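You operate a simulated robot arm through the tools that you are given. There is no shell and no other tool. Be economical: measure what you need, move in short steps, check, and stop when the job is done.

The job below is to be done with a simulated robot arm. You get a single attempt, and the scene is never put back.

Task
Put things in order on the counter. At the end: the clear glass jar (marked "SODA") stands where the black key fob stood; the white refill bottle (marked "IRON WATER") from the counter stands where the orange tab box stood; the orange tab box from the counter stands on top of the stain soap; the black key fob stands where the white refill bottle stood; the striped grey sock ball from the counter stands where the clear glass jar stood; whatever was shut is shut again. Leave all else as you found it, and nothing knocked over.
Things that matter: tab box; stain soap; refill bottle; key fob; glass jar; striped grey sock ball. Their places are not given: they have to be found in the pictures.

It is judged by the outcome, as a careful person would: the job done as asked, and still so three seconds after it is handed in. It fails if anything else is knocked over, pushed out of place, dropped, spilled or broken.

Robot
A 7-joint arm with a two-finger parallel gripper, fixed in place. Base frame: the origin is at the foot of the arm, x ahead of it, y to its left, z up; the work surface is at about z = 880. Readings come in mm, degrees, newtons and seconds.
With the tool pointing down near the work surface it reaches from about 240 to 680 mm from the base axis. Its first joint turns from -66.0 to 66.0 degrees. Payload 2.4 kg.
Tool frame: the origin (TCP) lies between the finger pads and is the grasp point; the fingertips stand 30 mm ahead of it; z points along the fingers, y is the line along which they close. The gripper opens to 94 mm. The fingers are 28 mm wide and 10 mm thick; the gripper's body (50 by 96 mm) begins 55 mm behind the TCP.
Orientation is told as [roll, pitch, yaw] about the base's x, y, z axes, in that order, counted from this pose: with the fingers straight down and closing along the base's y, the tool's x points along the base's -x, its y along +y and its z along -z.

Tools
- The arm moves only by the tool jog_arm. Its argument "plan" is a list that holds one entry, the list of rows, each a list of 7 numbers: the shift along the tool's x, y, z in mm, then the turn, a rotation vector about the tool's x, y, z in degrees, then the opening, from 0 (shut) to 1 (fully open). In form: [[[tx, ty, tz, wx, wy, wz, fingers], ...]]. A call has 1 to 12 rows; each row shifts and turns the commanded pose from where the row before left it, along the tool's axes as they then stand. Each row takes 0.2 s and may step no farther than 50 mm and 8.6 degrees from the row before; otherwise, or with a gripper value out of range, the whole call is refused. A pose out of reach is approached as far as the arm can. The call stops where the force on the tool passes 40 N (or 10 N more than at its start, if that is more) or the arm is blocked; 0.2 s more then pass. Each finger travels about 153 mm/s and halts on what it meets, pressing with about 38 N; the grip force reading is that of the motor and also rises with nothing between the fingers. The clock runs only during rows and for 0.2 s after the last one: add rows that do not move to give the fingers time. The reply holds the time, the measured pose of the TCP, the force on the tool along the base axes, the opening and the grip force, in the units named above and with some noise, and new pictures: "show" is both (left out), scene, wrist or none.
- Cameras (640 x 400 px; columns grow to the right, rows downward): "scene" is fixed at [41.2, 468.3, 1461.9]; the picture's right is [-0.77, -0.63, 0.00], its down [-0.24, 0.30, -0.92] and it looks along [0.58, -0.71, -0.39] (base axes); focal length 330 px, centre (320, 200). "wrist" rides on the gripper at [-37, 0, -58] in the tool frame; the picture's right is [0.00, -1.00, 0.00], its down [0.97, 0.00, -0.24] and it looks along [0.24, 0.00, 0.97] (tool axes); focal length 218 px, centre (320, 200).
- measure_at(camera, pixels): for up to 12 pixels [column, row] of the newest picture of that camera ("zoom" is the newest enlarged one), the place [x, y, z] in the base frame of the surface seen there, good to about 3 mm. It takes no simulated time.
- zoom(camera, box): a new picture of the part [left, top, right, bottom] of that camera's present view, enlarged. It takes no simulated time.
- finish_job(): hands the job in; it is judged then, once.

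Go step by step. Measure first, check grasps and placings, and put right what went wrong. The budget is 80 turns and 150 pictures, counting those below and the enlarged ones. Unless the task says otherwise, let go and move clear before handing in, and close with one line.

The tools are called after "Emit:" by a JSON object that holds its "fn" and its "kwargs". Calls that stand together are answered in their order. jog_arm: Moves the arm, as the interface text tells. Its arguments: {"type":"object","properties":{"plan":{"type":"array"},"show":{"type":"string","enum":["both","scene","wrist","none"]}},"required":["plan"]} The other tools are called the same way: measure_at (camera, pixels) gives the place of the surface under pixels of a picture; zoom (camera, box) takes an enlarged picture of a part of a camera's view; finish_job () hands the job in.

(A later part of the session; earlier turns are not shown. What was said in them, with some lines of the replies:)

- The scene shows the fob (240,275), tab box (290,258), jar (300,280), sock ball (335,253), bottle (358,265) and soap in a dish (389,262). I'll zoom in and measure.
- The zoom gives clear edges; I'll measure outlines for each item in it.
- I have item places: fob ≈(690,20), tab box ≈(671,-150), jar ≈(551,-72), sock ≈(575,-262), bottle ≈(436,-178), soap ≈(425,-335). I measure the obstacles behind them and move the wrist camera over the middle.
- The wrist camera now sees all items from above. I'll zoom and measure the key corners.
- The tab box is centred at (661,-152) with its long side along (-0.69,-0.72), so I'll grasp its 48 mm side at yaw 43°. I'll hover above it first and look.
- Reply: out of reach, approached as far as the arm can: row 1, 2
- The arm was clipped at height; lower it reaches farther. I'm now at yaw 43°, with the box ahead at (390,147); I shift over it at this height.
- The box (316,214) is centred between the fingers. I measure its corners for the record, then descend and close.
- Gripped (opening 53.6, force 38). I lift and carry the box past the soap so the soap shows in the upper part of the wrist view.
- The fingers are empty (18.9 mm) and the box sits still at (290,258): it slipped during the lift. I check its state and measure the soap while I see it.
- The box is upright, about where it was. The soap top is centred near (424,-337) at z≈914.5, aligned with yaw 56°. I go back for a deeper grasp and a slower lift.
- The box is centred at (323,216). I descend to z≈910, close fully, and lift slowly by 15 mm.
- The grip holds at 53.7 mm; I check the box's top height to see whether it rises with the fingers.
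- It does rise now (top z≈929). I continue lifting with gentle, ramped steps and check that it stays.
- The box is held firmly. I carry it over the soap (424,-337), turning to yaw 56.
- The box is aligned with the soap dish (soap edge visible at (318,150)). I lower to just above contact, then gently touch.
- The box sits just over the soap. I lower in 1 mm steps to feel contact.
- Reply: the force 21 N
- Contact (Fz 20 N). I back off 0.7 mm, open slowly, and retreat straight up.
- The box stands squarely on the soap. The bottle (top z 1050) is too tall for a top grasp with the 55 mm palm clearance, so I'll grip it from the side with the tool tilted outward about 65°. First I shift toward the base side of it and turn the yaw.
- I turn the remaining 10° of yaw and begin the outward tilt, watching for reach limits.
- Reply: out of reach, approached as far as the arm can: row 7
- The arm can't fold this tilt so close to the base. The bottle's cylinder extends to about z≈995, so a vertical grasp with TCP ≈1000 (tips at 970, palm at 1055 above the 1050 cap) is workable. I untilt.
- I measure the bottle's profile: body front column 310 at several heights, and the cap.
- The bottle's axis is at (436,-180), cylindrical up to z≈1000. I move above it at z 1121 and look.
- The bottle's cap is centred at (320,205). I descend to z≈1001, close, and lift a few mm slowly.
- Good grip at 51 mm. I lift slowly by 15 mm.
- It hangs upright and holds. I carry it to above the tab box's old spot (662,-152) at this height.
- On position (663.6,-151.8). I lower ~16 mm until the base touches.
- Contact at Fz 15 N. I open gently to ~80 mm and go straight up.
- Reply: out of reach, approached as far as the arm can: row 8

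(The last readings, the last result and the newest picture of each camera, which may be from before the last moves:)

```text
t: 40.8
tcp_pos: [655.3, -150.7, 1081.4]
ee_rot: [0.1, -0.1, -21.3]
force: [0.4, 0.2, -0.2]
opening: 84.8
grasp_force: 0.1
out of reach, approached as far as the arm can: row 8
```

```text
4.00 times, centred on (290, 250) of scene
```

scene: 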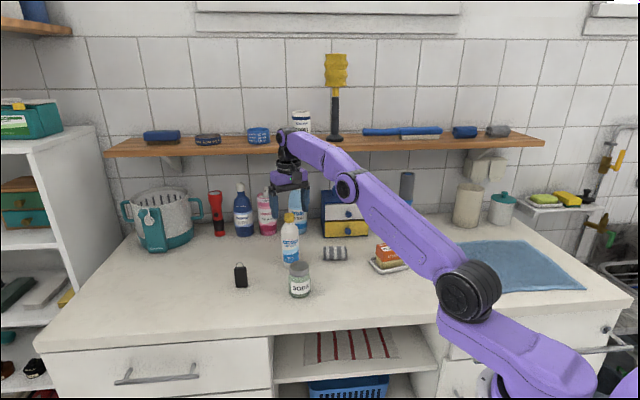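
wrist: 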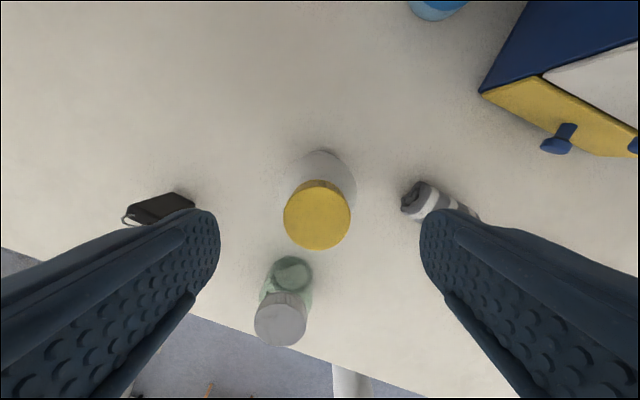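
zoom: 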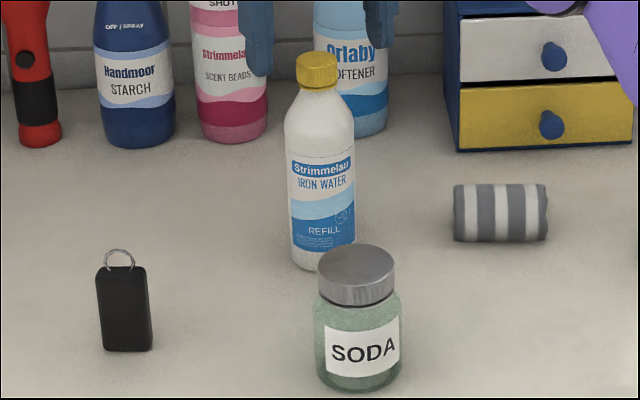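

The bottle stands upright where the tab box was. Next the fob: I back off along tool x, move to hover near (630,18), and turn to yaw 33.5° across its thin side.

Emit:
{"fn": "jog_arm", "kwargs": {"plan": [[[30, 0, -8, 0, 0, 0, 0.9], [30, 0, -10, 0, 0, 0, 0.9], [6, 37, 0, 0, 0, 0, 0.9], [6, 37, 0, 0, 0, 0, 0.9], [6, 37, 0, 0, 0, 0, 0.9], [6, 37, 8, 0, 0, -7.8, 0.9], [0, 0, 8, 0, 0, -7.8, 0.9], [0, 0, 8, 0, 0, -7.8, 0.9], [0, 0, 8, 0, 0, -7.8, 0.9], [0, 0, 8, 0, 0, -7.8, 0.9], [0, 0, 8, 0, 0, -7.8, 0.9], [0, 0, 0, 0, 0, -7.8, 0.9]]]}}

```text
t: 43.4
tcp_pos: [631.6, 17.2, 1053.0]
ee_rot: [0.1, -0.3, 33.5]
force: [0.8, -0.3, 0.2]
opening: 84.8
grasp_force: 0.0
```

scene: 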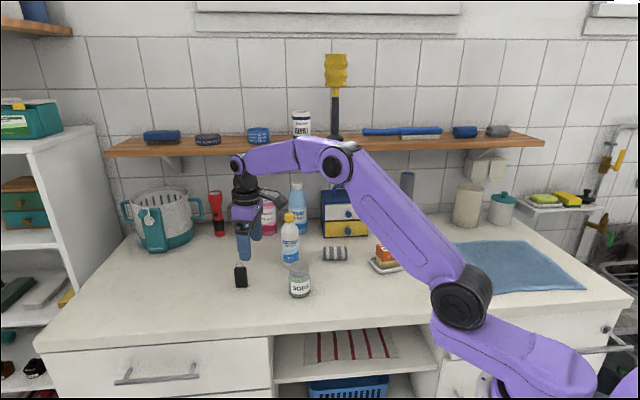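
wrist: 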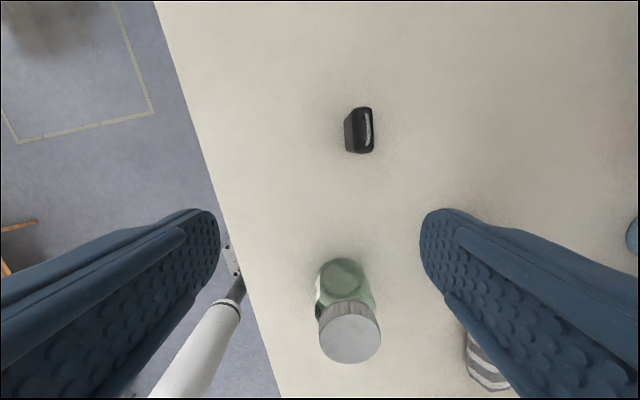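

The fob is at (360,130), nearly aligned with the fingers. I zoom and measure it.

Emit:
{"fn": "zoom", "kwargs": {"camera": "wrist", "box": [320, 90, 400, 170]}}

```text
5.00 times, centred on (360, 130) of wrist
```

zoom: 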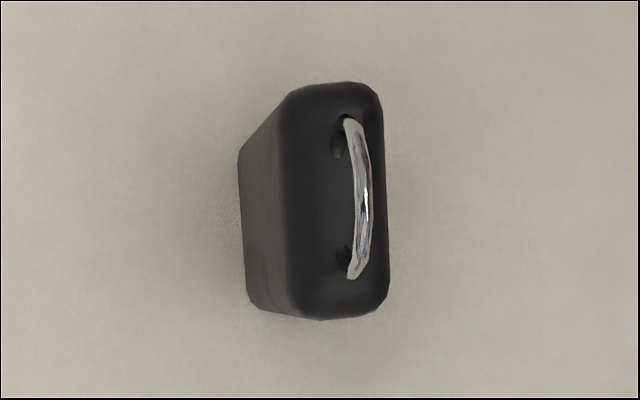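

Emit:
{"fn": "measure_at", "kwargs": {"camera": "zoom", "pixels": [[300, 110], [370, 100], [378, 295], [295, 290], [335, 200], [320, 95], [320, 308], [285, 200], [382, 200], [243, 170], [254, 300]]}}

```text
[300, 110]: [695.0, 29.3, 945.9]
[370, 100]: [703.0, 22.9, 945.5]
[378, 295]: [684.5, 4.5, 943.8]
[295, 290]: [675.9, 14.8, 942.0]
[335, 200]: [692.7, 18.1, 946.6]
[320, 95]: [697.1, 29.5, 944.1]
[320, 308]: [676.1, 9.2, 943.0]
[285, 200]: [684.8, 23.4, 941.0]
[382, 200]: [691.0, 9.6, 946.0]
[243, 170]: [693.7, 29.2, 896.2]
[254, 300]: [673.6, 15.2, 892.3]
```

The fob's centre is (688.5,17.5), aligned with yaw 33.5. I move over to (680,17) and down above it.

Emit:
{"fn": "jog_arm", "kwargs": {"plan": [[[-20.2, -13.2, 20, 0, 0, 0, 0.9], [-20.3, -13.3, 30, 0, 0, 0, 0.9], [0, 0, 15, 0, 0, 0, 0.9], [0, 0, 0, 0, 0, 0, 0.9]]], "show": "wrist"}}

```text
t: 44.4
tcp_pos: [678.8, 16.7, 986.1]
ee_rot: [0.1, -0.2, 33.4]
force: [-0.2, 0.3, 0.5]
opening: 84.7
grasp_force: 0.1
```

wrist: 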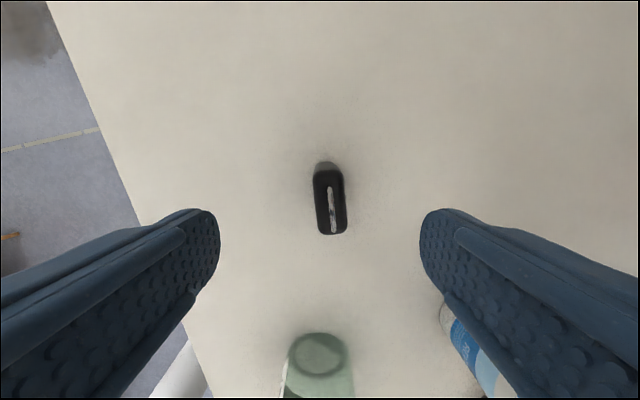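

The fob is between the fingers at (330,200). I descend to z≈918, move the last 9 mm out, and close.

Emit:
{"fn": "jog_arm", "kwargs": {"plan": [[[0, 0, 30, 0, 0, 0, 0.9], [0, 0, 30, 0, 0, 0, 0.9], [-5.5, -4.6, 8, 0, 0, 0, 0.9], [0, 0, 0, 0, 0, 0, 0.6], [0, 0, 0, 0, 0, 0, 0.4], [0, 0, 0, 0, 0, 0, 0.3], [0, 0, 0, 0, 0, 0, 0.2], [0, 0, 0, 0, 0, 0, 0], [0, 0, 0, 0, 0, 0, 0], [0, 0, 0, 0, 0, 0, 0]]]}}

Emit:
{"fn": "zoom", "kwargs": {"camera": "scene", "box": [200, 220, 280, 300]}}

```text
t: 46.6
tcp_pos: [685.8, 17.5, 920.4]
ee_rot: [0.0, -0.3, 33.5]
force: [-0.2, 0.1, 0.9]
opening: 19.2
grasp_force: 38.0
```

scene: 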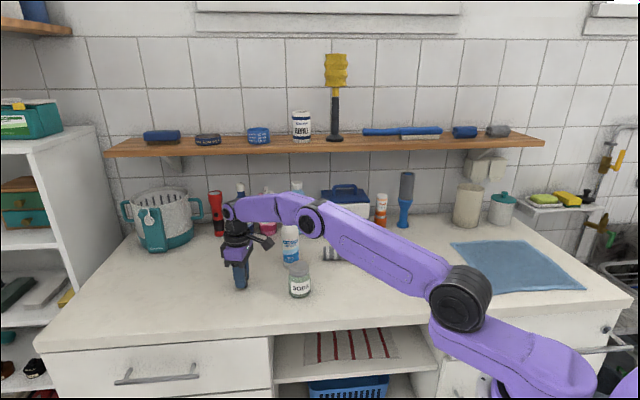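
wrist: 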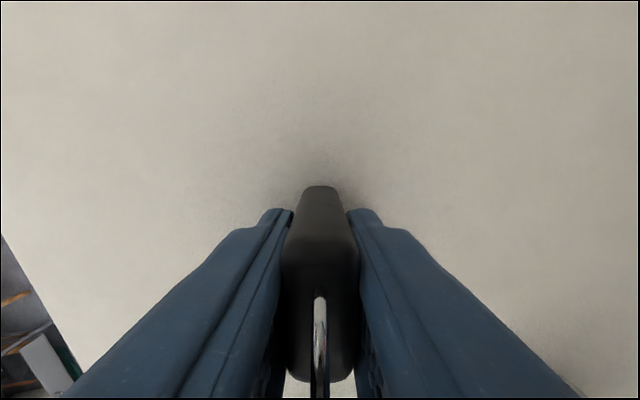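

```text
5.00 times, centred on (240, 260) of scene
```

zoom: 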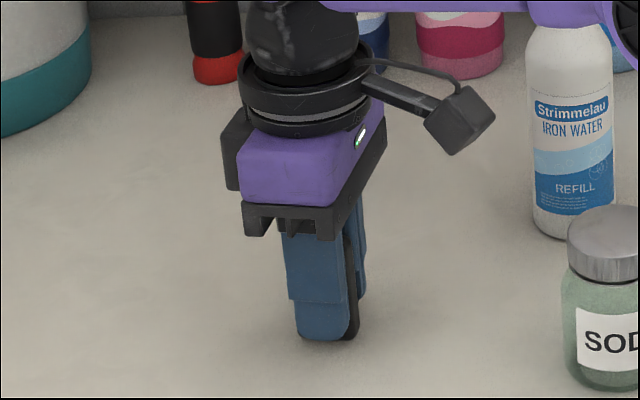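

Gripped (19.2 mm). The straight path passes over the jar, so I lift to z≈1042 while easing inward slowly.

Emit:
{"fn": "jog_arm", "kwargs": {"plan": [[[0, 0, -3, 0, 0, 0, 0], [0, 0, -6, 0, 0, 0, 0], [0, 0, -10, 0, 0, 0, 0], [0, 0, -14, 0, 0, 0, 0], [0, 0, -14, 0, 0, 0, 0], [10, -0.8, -14, 0, 0, 0, 0], [15, -1.2, -16, 0, 0, 0, 0], [18, -1.5, -16, 0, 0, 0, 0], [18, -1.5, -16, 0, 0, 0, 0], [14, -1.1, -10, 0, 0, 0, 0], [5, -0.4, -3, 0, 0, 0, 0], [0, 0, 0, 0, 0, 0, 0]]]}}

```text
t: 49.2
tcp_pos: [623.8, -32.5, 1042.9]
ee_rot: [0.0, -0.3, 33.3]
force: [-0.1, 0.0, -0.7]
opening: 19.2
grasp_force: 38.0
```

scene: 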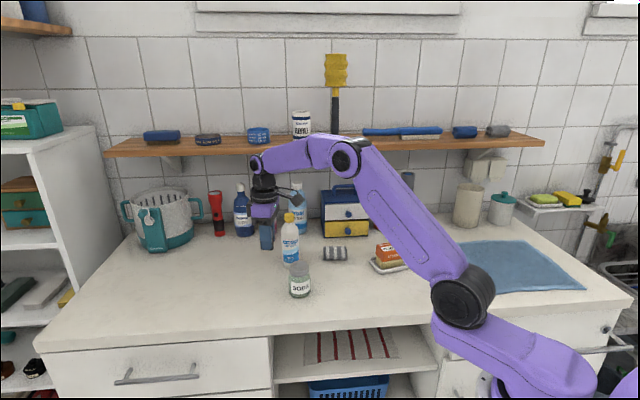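
wrist: 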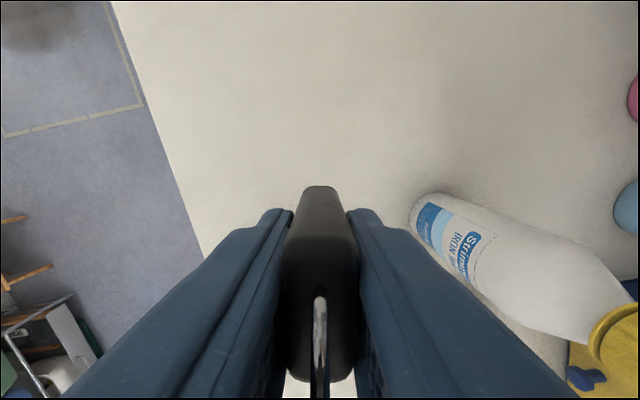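

Held. I continue over the jar to (433.5,-180).

Emit:
{"fn": "jog_arm", "kwargs": {"plan": [[[10, -0.8, 0, 0, 0, 0, 0], [20, -1.5, 0, 0, 0, 0, 0], [30, -2.3, 0, 0, 0, 0, 0], [35, -2.7, 0, 0, 0, 0, 0], [35, -2.7, 0, 0, 0, 0, 0], [35, -2.7, 0, 0, 0, 0, 0], [30, -2.3, 0, 0, 0, 0, 0], [22, -1.7, 0, 0, 0, 0, 0], [14, -1.1, 0, 0, 0, 0, 0], [9, -0.7, 0, 0, 0, 0, 0], [0, 0, 0, 0, 0, 0, 0]]]}}

```text
t: 51.6
tcp_pos: [433.9, -180.1, 1041.0]
ee_rot: [-0.1, -0.2, 33.3]
force: [-0.4, 0.1, -0.1]
opening: 19.4
grasp_force: 37.8
```

scene: 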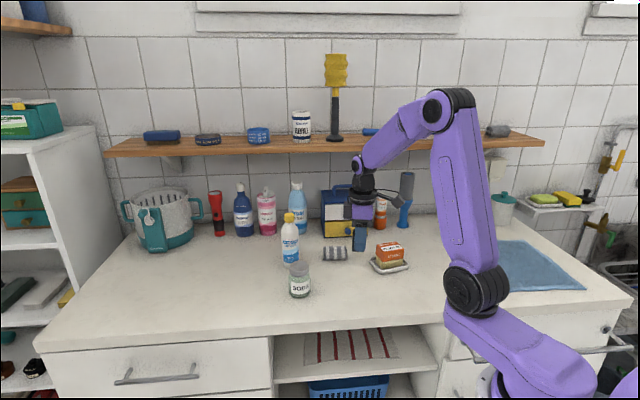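
wrist: 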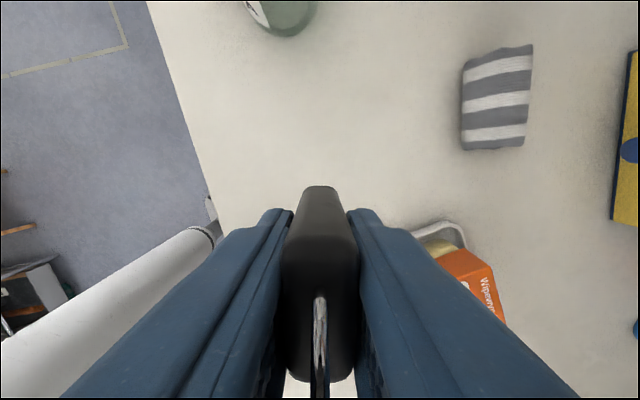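

Over the bottle's old spot. I descend to just above the counter.

Emit:
{"fn": "jog_arm", "kwargs": {"plan": [[[0, 0, 10, 0, 0, 0, 0], [0, 0, 20, 0, 0, 0, 0], [0, 0, 25, 0, 0, 0, 0], [0, 0, 25, 0, 0, 0, 0], [0, 0, 20, 0, 0, 0, 0], [0, 0, 12, 0, 0, 0, 0], [0, 0, 5, 0, 0, 0, 0], [0, 0, 1.5, 0, 0, 0, 0], [0, 0, 0, 0, 0, 0, 0]]], "show": "none"}}

```text
t: 53.6
tcp_pos: [434.5, -179.5, 920.1]
ee_rot: [0.0, -0.2, 33.5]
force: [0.7, -0.2, -0.4]
opening: 19.4
grasp_force: 38.4
```

Emit:
{"fn": "jog_arm", "kwargs": {"plan": [[[0, 0, 1, 0, 0, 0, 0], [0, 0, 0.7, 0, 0, 0, 0], [0, 0, 0, 0, 0, 0, 0]]], "show": "none"}}

```text
t: 54.4
tcp_pos: [434.8, -179.6, 920.8]
ee_rot: [0.1, -0.2, 33.3]
force: [-1.6, 1.5, 6.4]
opening: 19.0
grasp_force: 37.6
```

Contact (6 N). I open gently and rise.

Emit:
{"fn": "jog_arm", "kwargs": {"plan": [[[0, 0, -0.3, 0, 0, 0, 0.22], [0, 0, 0, 0, 0, 0, 0.28], [0, 0, 0, 0, 0, 0, 0.4], [0, 0, 0, 0, 0, 0, 0.6], [0, 0, 0, 0, 0, 0, 0.8], [0, 0, -15, 0, 0, 0, 0.8], [0, 0, -35, 0, 0, 0, 0.8], [0, 0, -45, 0, 0, 0, 0.8], [0, 0, -45, 0, 0, 0, 1], [0, 0, 0, 0, 0, 0, 1]]]}}

Emit:
{"fn": "zoom", "kwargs": {"camera": "scene", "box": [280, 220, 420, 320]}}

```text
t: 56.6
tcp_pos: [433.2, -181.5, 1062.9]
ee_rot: [0.0, -0.2, 33.3]
force: [-0.4, 0.4, -0.5]
opening: 94.1
grasp_force: 0.1
```

scene: 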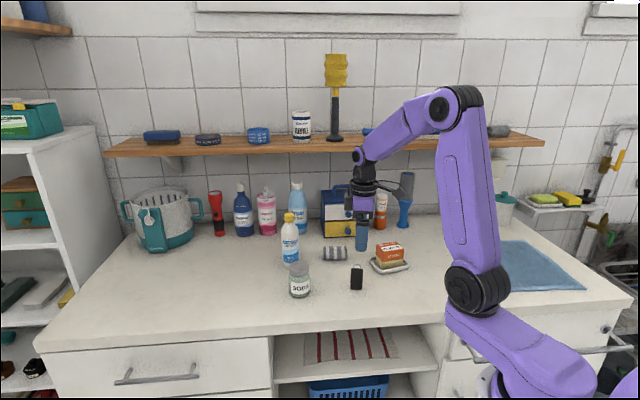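
wrist: 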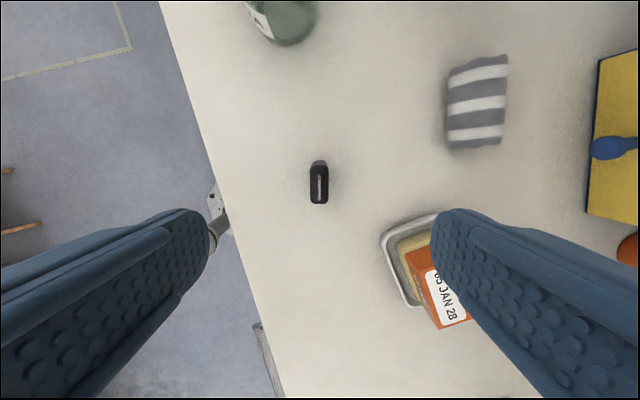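

```text
4.00 times, centred on (350, 270) of scene
```

zoom: 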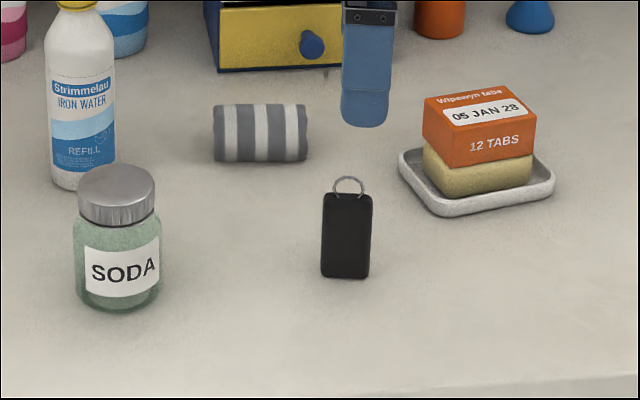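

The fob stands upright. Now the jar at (549,-67): I hover above it at yaw 33.

Emit:
{"fn": "jog_arm", "kwargs": {"plan": [[[-40, 8, 0, 0, 0, 0, 1], [-40, 8, 0, 0, 0, 0, 1], [-40, 8, 0, 0, 0, 0, 1], [-39.8, 7.8, 0, 0, 0, 0, 1], [0, 0, 0, 0, 0, 0, 1]]], "show": "wrist"}}

```text
t: 57.8
tcp_pos: [548.5, -62.8, 1061.7]
ee_rot: [0.0, -0.3, 33.4]
force: [0.2, 0.0, -0.9]
opening: 93.7
grasp_force: 0.1
```

wrist: 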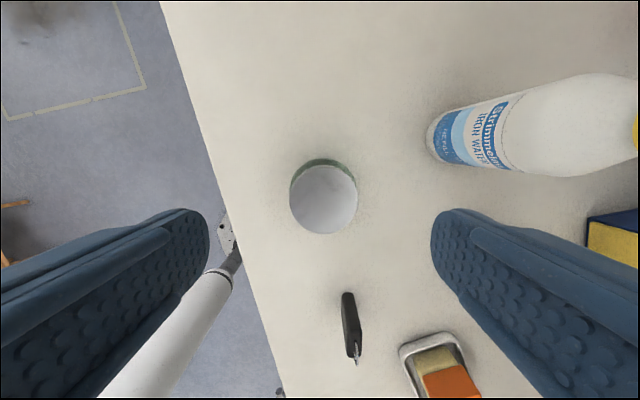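

Emit:
{"fn": "measure_at", "kwargs": {"camera": "wrist", "pixels": [[293, 199], [354, 199], [324, 170], [324, 231], [324, 200], [318, 162], [300, 168], [345, 167]]}}

```text
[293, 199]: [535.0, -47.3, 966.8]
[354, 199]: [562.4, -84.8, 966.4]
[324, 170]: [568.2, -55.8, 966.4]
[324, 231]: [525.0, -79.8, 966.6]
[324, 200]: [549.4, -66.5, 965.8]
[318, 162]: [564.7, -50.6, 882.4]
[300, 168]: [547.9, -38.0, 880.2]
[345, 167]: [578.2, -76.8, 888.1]
```

The jar lid is centred at (548,-67). I correct by 4 mm and descend to z≈922, closing on the glass body.

Emit:
{"fn": "jog_arm", "kwargs": {"plan": [[[2.6, -3, 30, 0, 0, 0, 1], [0, 0, 40, 0, 0, 0, 1], [0, 0, 40, 0, 0, 0, 1], [0, 0, 22, 0, 0, 0, 1], [0, 0, 7.5, 0, 0, 0, 1], [0, 0, 0, 0, 0, 0, 0.8], [0, 0, 0, 0, 0, 0, 0.7], [0, 0, 0, 0, 0, 0, 0.6], [0, 0, 0, 0, 0, 0, 0], [0, 0, 0, 0, 0, 0, 0], [0, 0, 0, 0, 0, 0, 0]]]}}

Emit:
{"fn": "zoom", "kwargs": {"camera": "scene", "box": [260, 220, 340, 310]}}

```text
t: 60.2
tcp_pos: [550.7, -69.4, 922.2]
ee_rot: [0.0, -0.3, 33.5]
force: [0.2, 0.4, 0.3]
opening: 59.6
grasp_force: 38.4
```

scene: 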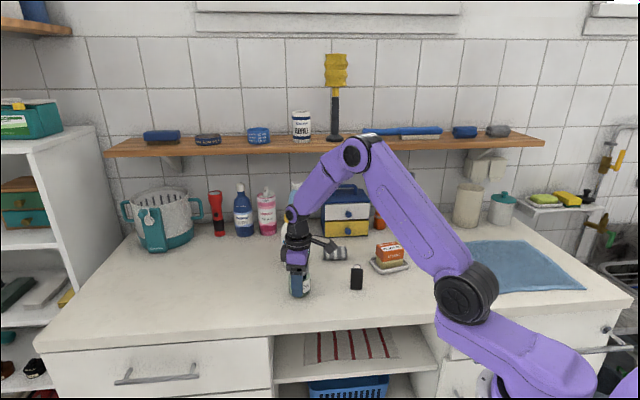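
wrist: 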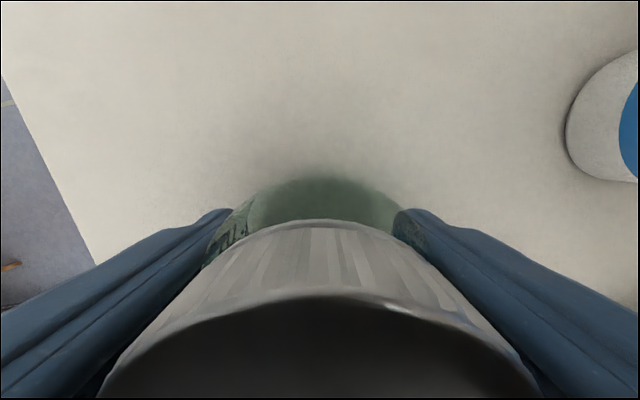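

```text
4.44 times, centred on (300, 265) of scene
```

zoom: 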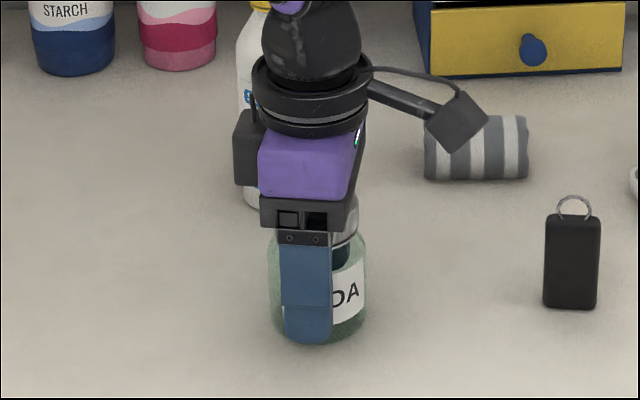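

Gripped the jar body (59.6 mm). Slow lift of 18 mm, then check.

Emit:
{"fn": "jog_arm", "kwargs": {"plan": [[[0, 0, -2, 0, 0, 0, 0], [0, 0, -4, 0, 0, 0, 0], [0, 0, -6, 0, 0, 0, 0], [0, 0, -5, 0, 0, 0, 0], [0, 0, -1, 0, 0, 0, 0], [0, 0, 0, 0, 0, 0, 0]]], "show": "none"}}

Emit:
{"fn": "zoom", "kwargs": {"camera": "scene", "box": [260, 220, 340, 310]}}

```text
t: 61.6
tcp_pos: [549.1, -69.1, 939.9]
ee_rot: [0.0, -0.2, 33.4]
force: [0.0, -0.3, -0.9]
opening: 59.7
grasp_force: 38.3
```

```text
4.44 times, centred on (300, 265) of scene
```

zoom: 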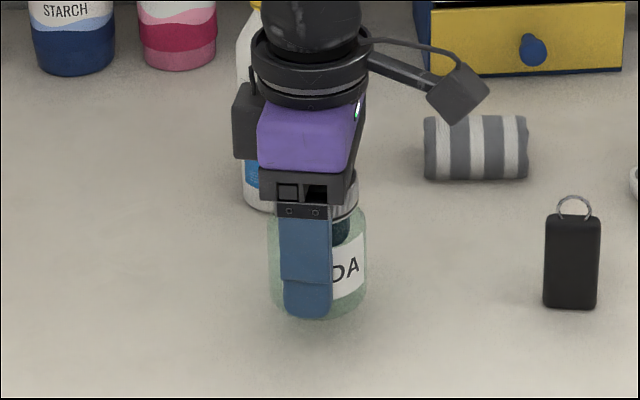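

The jar is lifted. I carry it to the fob's old spot (688.5,17.5).

Emit:
{"fn": "jog_arm", "kwargs": {"plan": [[[-8, -0.2, 0, 0, 0, 0, 0], [-16, -0.4, 0, 0, 0, 0, 0], [-24, -0.7, 0, 0, 0, 0, 0], [-28, -0.8, 0, 0, 0, 0, 0], [-28, -0.8, 0, 0, 0, 0, 0], [-24, -0.7, 0, 0, 0, 0, 0], [-18, -0.5, 0, 0, 0, 0, 0], [-12, -0.3, 0, 0, 0, 0, 0], [-6, -0.1, 0, 0, 0, 0, 0], [0, 0, 0, 0, 0, 0, 0]]]}}

Emit:
{"fn": "zoom", "kwargs": {"camera": "scene", "box": [200, 220, 300, 310]}}

```text
t: 63.8
tcp_pos: [690.3, 17.2, 940.4]
ee_rot: [0.0, -0.2, 33.4]
force: [-0.2, 0.4, -1.8]
opening: 59.6
grasp_force: 38.4
```

scene: 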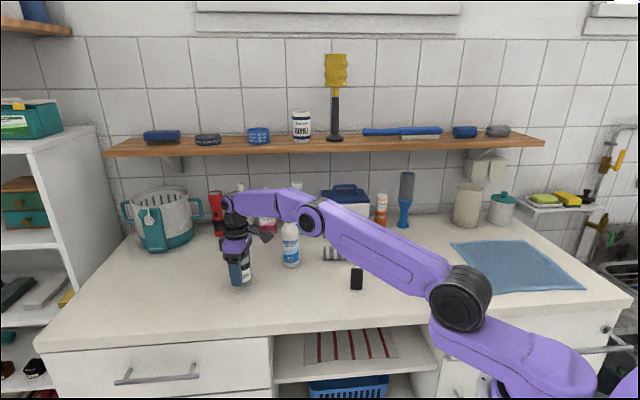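
wrist: 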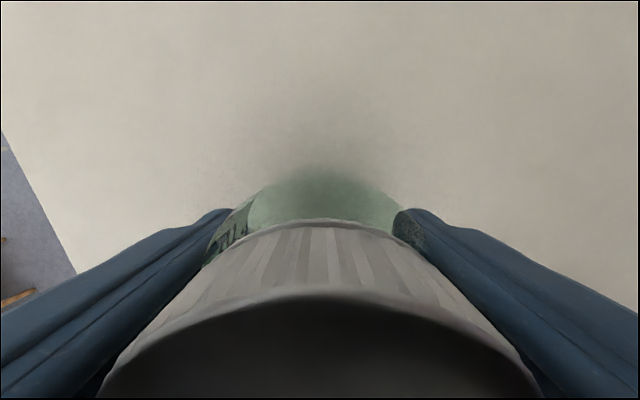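

```text
4.44 times, centred on (250, 265) of scene
```

zoom: 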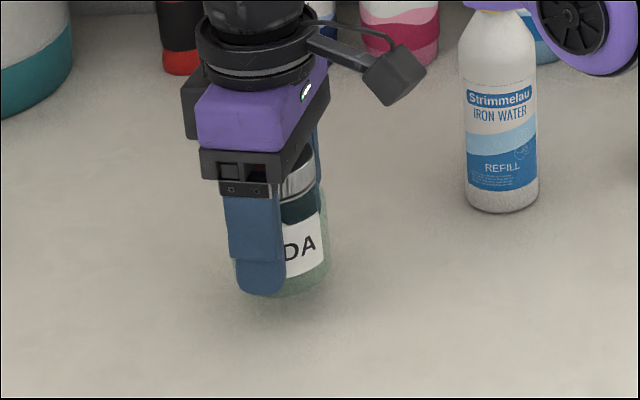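

Arrived at (690,17). I lower to just above the original grasp height, then touch.

Emit:
{"fn": "jog_arm", "kwargs": {"plan": [[[0, 0, 4, 0, 0, 0, 0], [0, 0, 6, 0, 0, 0, 0], [0, 0, 4.5, 0, 0, 0, 0], [0, 0, 2, 0, 0, 0, 0], [0, 0, 1, 0, 0, 0, 0], [0, 0, 0, 0, 0, 0, 0]]], "show": "none"}}

```text
t: 65.2
tcp_pos: [688.5, 16.9, 922.6]
ee_rot: [0.0, -0.1, 33.4]
force: [-0.7, -0.2, -1.8]
opening: 60.0
grasp_force: 37.8
```

Emit:
{"fn": "jog_arm", "kwargs": {"plan": [[[0, 0, 0.8, 0, 0, 0, 0], [0, 0, 0.7, 0, 0, 0, 0], [0, 0, 0, 0, 0, 0, 0]]], "show": "none"}}

```text
t: 66.0
tcp_pos: [689.0, 16.2, 922.1]
ee_rot: [0.0, -0.2, 33.4]
force: [-2.0, -0.3, 4.2]
opening: 59.8
grasp_force: 38.0
```

Contact. I open and rise, easing inward with height.

Emit:
{"fn": "jog_arm", "kwargs": {"plan": [[[0, 0, -0.4, 0, 0, 0, 0.66], [0, 0, 0, 0, 0, 0, 0.75], [0, 0, 0, 0, 0, 0, 0.95], [0, 0, 0, 0, 0, 0, 1], [0, 0, -10, 0, 0, 0, 1], [0, 0, -25, 0, 0, 0, 1], [3, 0, -25, 0, 0, 0, 1], [8, 0, -25, 0, 0, 0, 1], [20, 0, -25, 0, 0, 0, 1], [40, 0, -20, 0, 0, 0, 1], [0, 0, 0, 0, 0, 0, 1]]]}}

Emit:
{"fn": "zoom", "kwargs": {"camera": "scene", "box": [200, 220, 380, 320]}}

```text
t: 68.4
tcp_pos: [628.9, -23.3, 1051.7]
ee_rot: [0.1, -0.2, 33.4]
force: [0.7, -0.3, 0.0]
opening: 93.8
grasp_force: 0.0
```

scene: 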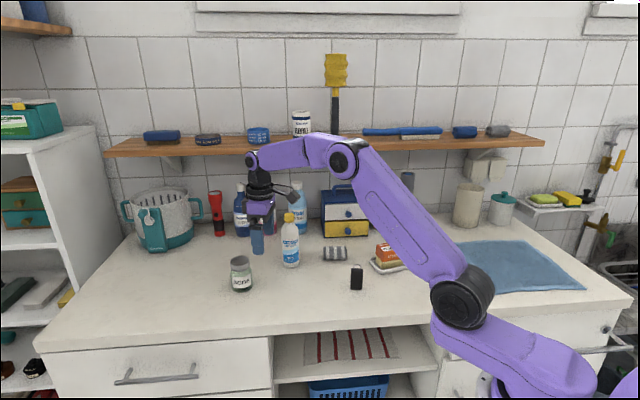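
wrist: 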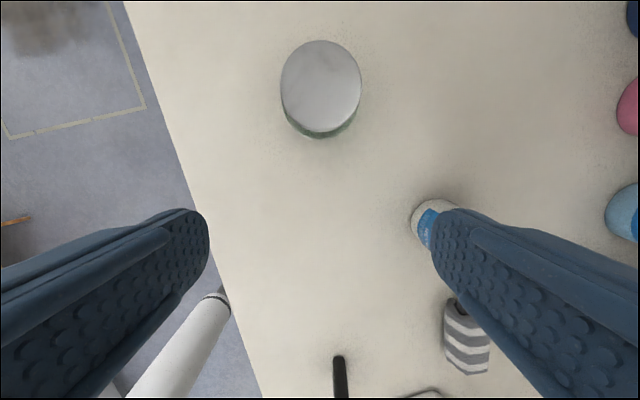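

```text
3.56 times, centred on (290, 270) of scene
```

zoom: 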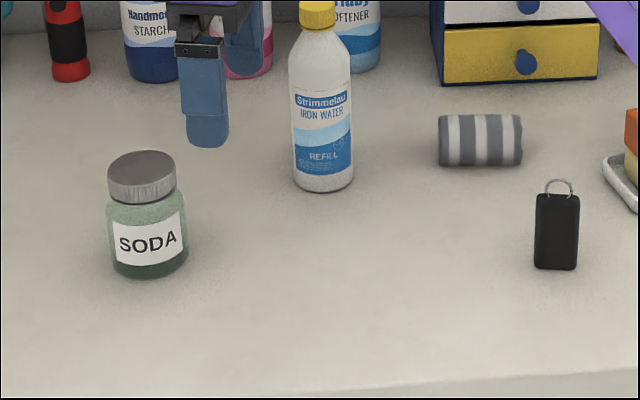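

The jar stands on the fob's old spot. Now the sock at (576,-260): I take a detour inward around the bottle and hover near it.

Emit:
{"fn": "jog_arm", "kwargs": {"plan": [[[37, 4.4, 0, 0, 0, 0, 0.8], [37, 4.4, 0, 0, 0, 0, 0.8], [37, 4.4, 0, 0, 0, 0, 0.8], [21.5, -41.8, 0, 0, 0, 0, 0.8], [21.5, -41.8, 0, 0, 0, 0, 0.8], [21.5, -41.8, 0, 0, 0, 0, 0.8], [21.7, -41.8, 0, 0, 0, 0, 0.8], [0, 0, 0, 0, 0, 0, 0.8]]], "show": "wrist"}}

```text
t: 70.2
tcp_pos: [548.3, -258.9, 1050.7]
ee_rot: [0.0, -0.2, 33.4]
force: [-0.5, 0.4, -0.3]
opening: 75.0
grasp_force: 0.1
```

wrist: 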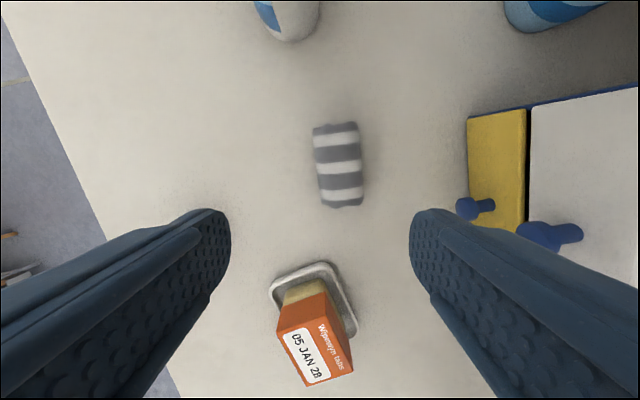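

Emit:
{"fn": "measure_at", "kwargs": {"camera": "wrist", "pixels": [[315, 130], [355, 126], [360, 200], [323, 204], [338, 165], [316, 165], [362, 165], [340, 145], [340, 185], [458, 207], [468, 195]]}}

```text
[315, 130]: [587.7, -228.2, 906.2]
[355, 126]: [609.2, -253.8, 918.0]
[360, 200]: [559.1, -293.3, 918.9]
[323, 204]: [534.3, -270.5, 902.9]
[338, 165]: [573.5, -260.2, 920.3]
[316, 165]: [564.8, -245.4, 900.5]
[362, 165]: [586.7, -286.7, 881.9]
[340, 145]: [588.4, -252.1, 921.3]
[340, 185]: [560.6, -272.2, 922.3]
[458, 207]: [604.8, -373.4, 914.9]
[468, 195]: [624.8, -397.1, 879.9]
```

The sock's centre is (573.5,-261), axis at ~37°. I align, descend to z≈913 and close.

Emit:
{"fn": "jog_arm", "kwargs": {"plan": [[[-20, -15.5, 25, 0, 0, 0, 0.8], [0, 0, 40, 0, 0, -4, 0.8], [0, 0, 40, 0, 0, 0, 0.8], [0, 0, 25, 0, 0, 0, 0.8], [0, 0, 8, 0, 0, 0, 0.8], [0, 0, 0, 0, 0, 0, 0.7], [0, 0, 0, 0, 0, 0, 0.5], [0, 0, 0, 0, 0, 0, 0], [0, 0, 0, 0, 0, 0, 0], [0, 0, 0, 0, 0, 0, 0]]]}}

```text
t: 72.4
tcp_pos: [575.2, -260.6, 915.5]
ee_rot: [-0.3, -0.2, 37.3]
force: [1.7, -2.0, 16.0]
opening: 47.1
grasp_force: 37.9
```

scene: 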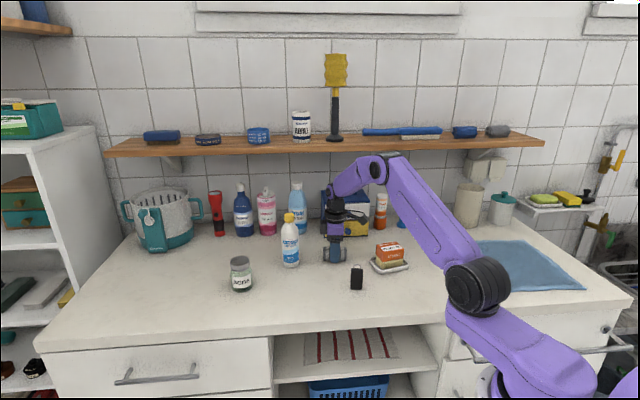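
wrist: 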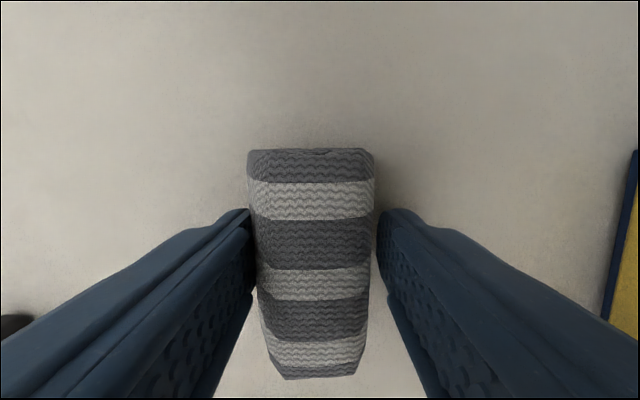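

Gripped at 47 mm with a 16 N upward reaction. I lift slowly and check.

Emit:
{"fn": "jog_arm", "kwargs": {"plan": [[[0, 0, -3, 0, 0, 0, 0], [0, 0, -3, 0, 0, 0, 0], [0, 0, -4, 0, 0, 0, 0], [0, 0, -6, 0, 0, 0, 0], [0, 0, -4, 0, 0, 0, 0], [0, 0, 0, 0, 0, 0, 0]]]}}

Emit:
{"fn": "zoom", "kwargs": {"camera": "scene", "box": [300, 210, 380, 290]}}

```text
t: 73.8
tcp_pos: [573.4, -260.4, 932.1]
ee_rot: [-0.1, -0.2, 37.3]
force: [0.5, -0.7, -1.8]
opening: 46.8
grasp_force: 37.8
```

scene: 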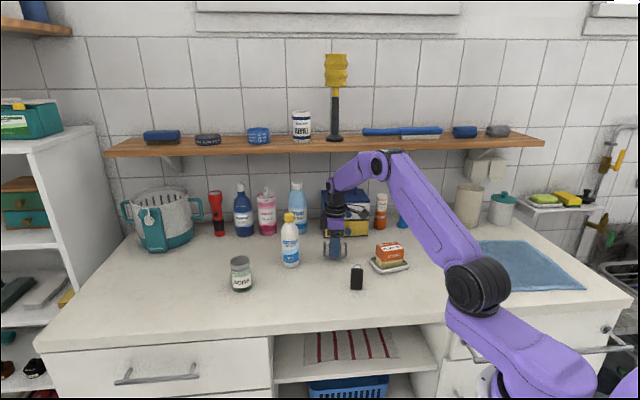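
wrist: 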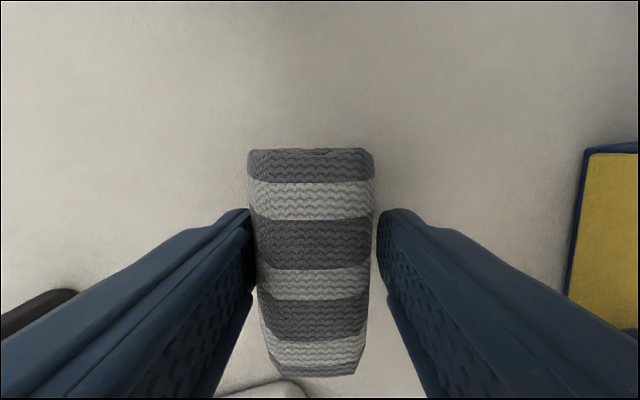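

```text
5.00 times, centred on (340, 250) of scene
```

zoom: 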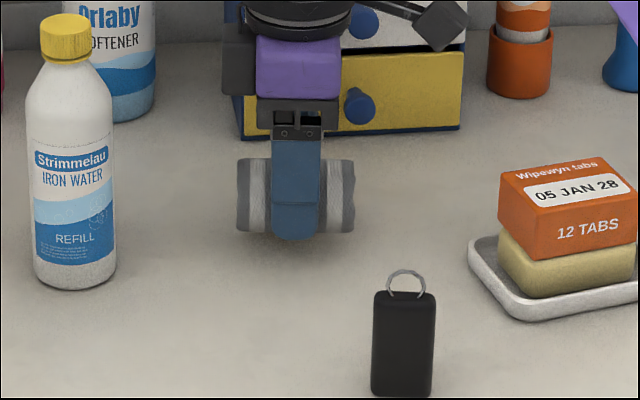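

The sock is held. I carry it to the jar's old spot (548.5,-67).

Emit:
{"fn": "jog_arm", "kwargs": {"plan": [[[-5, 8.7, -4, 0, 0, 0, 0], [-9, 15.6, -6, 0, 0, 0, 0], [-13, 22.5, -5, 0, 0, 0, 0], [-15, 26, 0, 0, 0, 0, 0], [-15, 26, 0, 0, 0, 0, 0], [-14, 24.2, 0, 0, 0, 0, 0], [-12, 20.8, 0, 0, 0, 0, 0], [-8, 13.9, 0, 0, 0, 0, 0], [-4.5, 7.8, 0, 0, 0, 0, 0], [-2, 3.4, 0, 0, 0, 0, 0], [0, 0, 0, 0, 0, 0, 0]]]}}

```text
t: 76.2
tcp_pos: [549.9, -67.1, 947.4]
ee_rot: [0.0, -0.2, 37.3]
force: [0.2, 0.5, -0.9]
opening: 46.8
grasp_force: 37.7
```

scene: 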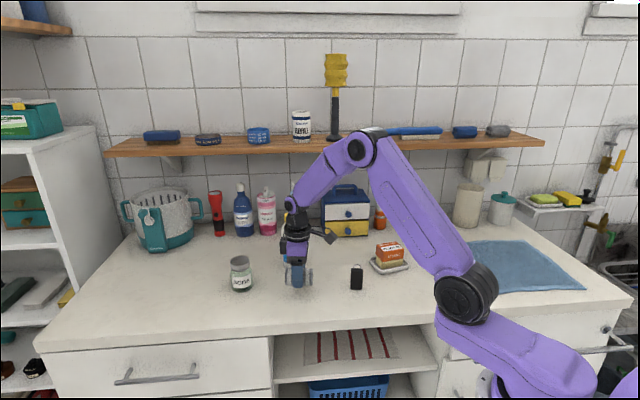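
wrist: 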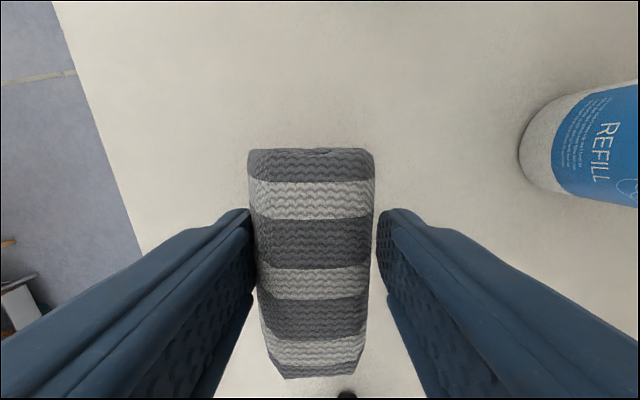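

On position. I lower toward z≈917, then feel for contact.

Emit:
{"fn": "jog_arm", "kwargs": {"plan": [[[0, 0, 6, 0, 0, 0, 0], [0, 0, 10, 0, 0, 0, 0], [0, 0, 9, 0, 0, 0, 0], [0, 0, 4, 0, 0, 0, 0], [0, 0, 1.5, 0, 0, 0, 0], [0, 0, 0, 0, 0, 0, 0]]], "show": "none"}}

```text
t: 77.6
tcp_pos: [549.5, -68.3, 917.7]
ee_rot: [0.0, -0.3, 37.4]
force: [0.2, -0.4, -0.9]
opening: 47.1
grasp_force: 38.1
```

Emit:
{"fn": "jog_arm", "kwargs": {"plan": [[[0, 0, 1, 0, 0, 0, 0], [0, 0, 1, 0, 0, 0, 0], [0, 0, 0, 0, 0, 0, 0]]], "show": "none"}}

```text
t: 78.4
tcp_pos: [550.1, -67.7, 915.4]
ee_rot: [0.1, -0.1, 37.5]
force: [-0.1, 0.0, -0.3]
opening: 47.2
grasp_force: 37.9
```

Emit:
{"fn": "jog_arm", "kwargs": {"plan": [[[0, 0, 0.7, 0, 0, 0, 0], [0, 0, 0.6, 0, 0, 0, 0], [0, 0, 0, 0, 0, 0, 0]]], "show": "none"}}

```text
t: 79.2
tcp_pos: [549.8, -68.0, 914.1]
ee_rot: [-0.2, -0.2, 37.4]
force: [-2.3, 0.1, 8.6]
opening: 46.9
grasp_force: 38.5
```

Contact (8.6 N). I open gently, rise and back off.

Emit:
{"fn": "jog_arm", "kwargs": {"plan": [[[0, 0, -0.5, 0, 0, 0, 0.53], [0, 0, 0, 0, 0, 0, 0.6], [0, 0, 0, 0, 0, 0, 0.75], [0, 0, 0, 0, 0, 0, 0.85], [0, 0, -12, 0, 0, 0, 0.85], [0, 0, -30, 0, 0, 0, 0.85], [0, 0, -40, 0, 0, 0, 0.85], [0, 0, -45, 0, 0, 0, 0.85], [30, 0, -45, 0, 0, 0, 0.85], [40, 0, -40, 0, 0, 0, 0.85], [45, 0, 0, 0, 0, 0, 0.85], [45, 0, 0, 0, 0, 0, 0.85]]]}}

Emit:
{"fn": "zoom", "kwargs": {"camera": "scene", "box": [200, 200, 440, 320]}}

```text
refused: row 9 steps farther than a row can; nothing moved
```

```text
2.67 times, centred on (320, 260) of scene
```

zoom: 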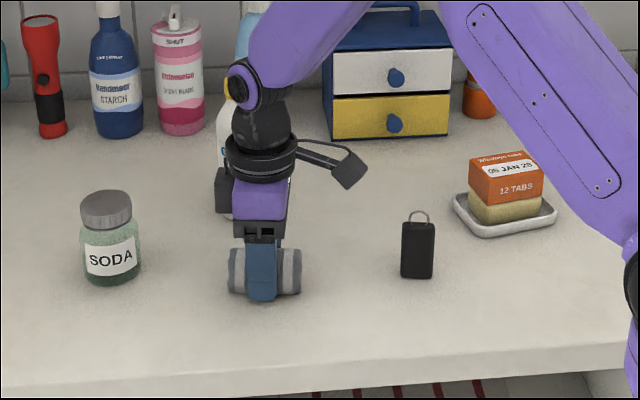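

The call was refused for too long a step; I repeat it with shorter ones.

Emit:
{"fn": "jog_arm", "kwargs": {"plan": [[[0, 0, -0.5, 0, 0, 0, 0.53], [0, 0, 0, 0, 0, 0, 0.6], [0, 0, 0, 0, 0, 0, 0.75], [0, 0, 0, 0, 0, 0, 0.85], [0, 0, -12, 0, 0, 0, 0.85], [0, 0, -30, 0, 0, 0, 0.85], [0, 0, -40, 0, 0, 0, 0.85], [0, 0, -45, 0, 0, 0, 0.85], [0, 0, -45, 0, 0, 0, 0.85], [40, 0, 0, 0, 0, 0, 0.85], [45, 0, 0, 0, 0, 0, 0.85], [30, 0, 0, 0, 0, 0, 0.85]]]}}

Emit:
{"fn": "zoom", "kwargs": {"camera": "scene", "box": [200, 200, 440, 320]}}

```text
t: 81.8
tcp_pos: [458.1, -138.6, 1086.6]
ee_rot: [0.0, 0.0, 37.4]
force: [0.3, -0.2, 0.2]
opening: 80.0
grasp_force: 0.0
```

scene: 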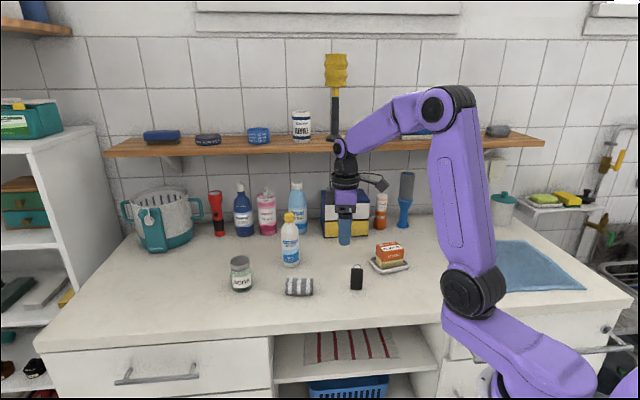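
wrist: 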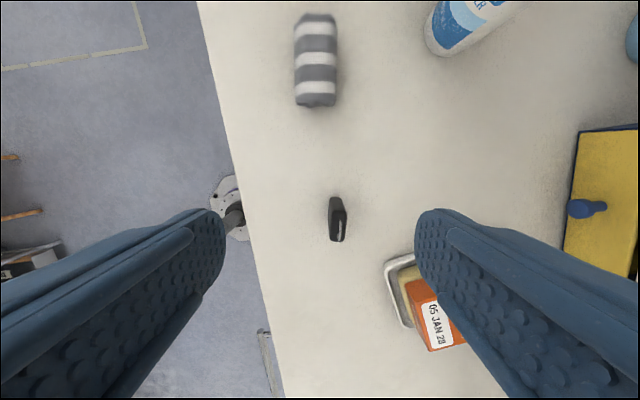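

```text
2.67 times, centred on (320, 260) of scene
```

zoom: 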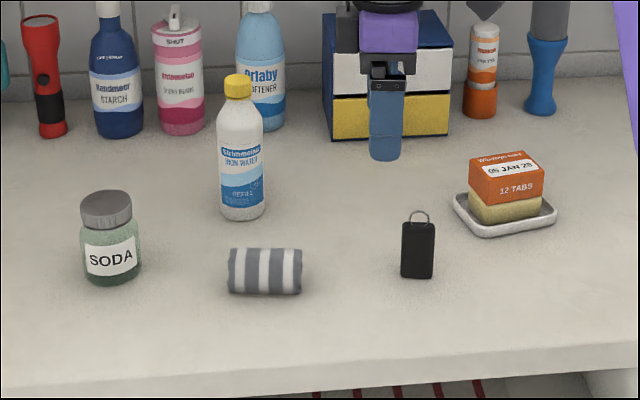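

All five items stand upright where asked: jar (240,275), sock (299,287), bottle (290,245), fob (356,278), and tab box on the soap (389,252). The drawers are shut and the arm is clear, so I hand in.

Emit:
{"fn": "finish_job", "kwargs": {}}

```text
The job is handed in.
```

The job is done and handed in: the jar, bottle, tab box, key fob and sock ball are all in their asked-for places. The drawers are still shut and nothing was knocked over. The tab box slipped back to its spot on the first lift and was placed on the second.
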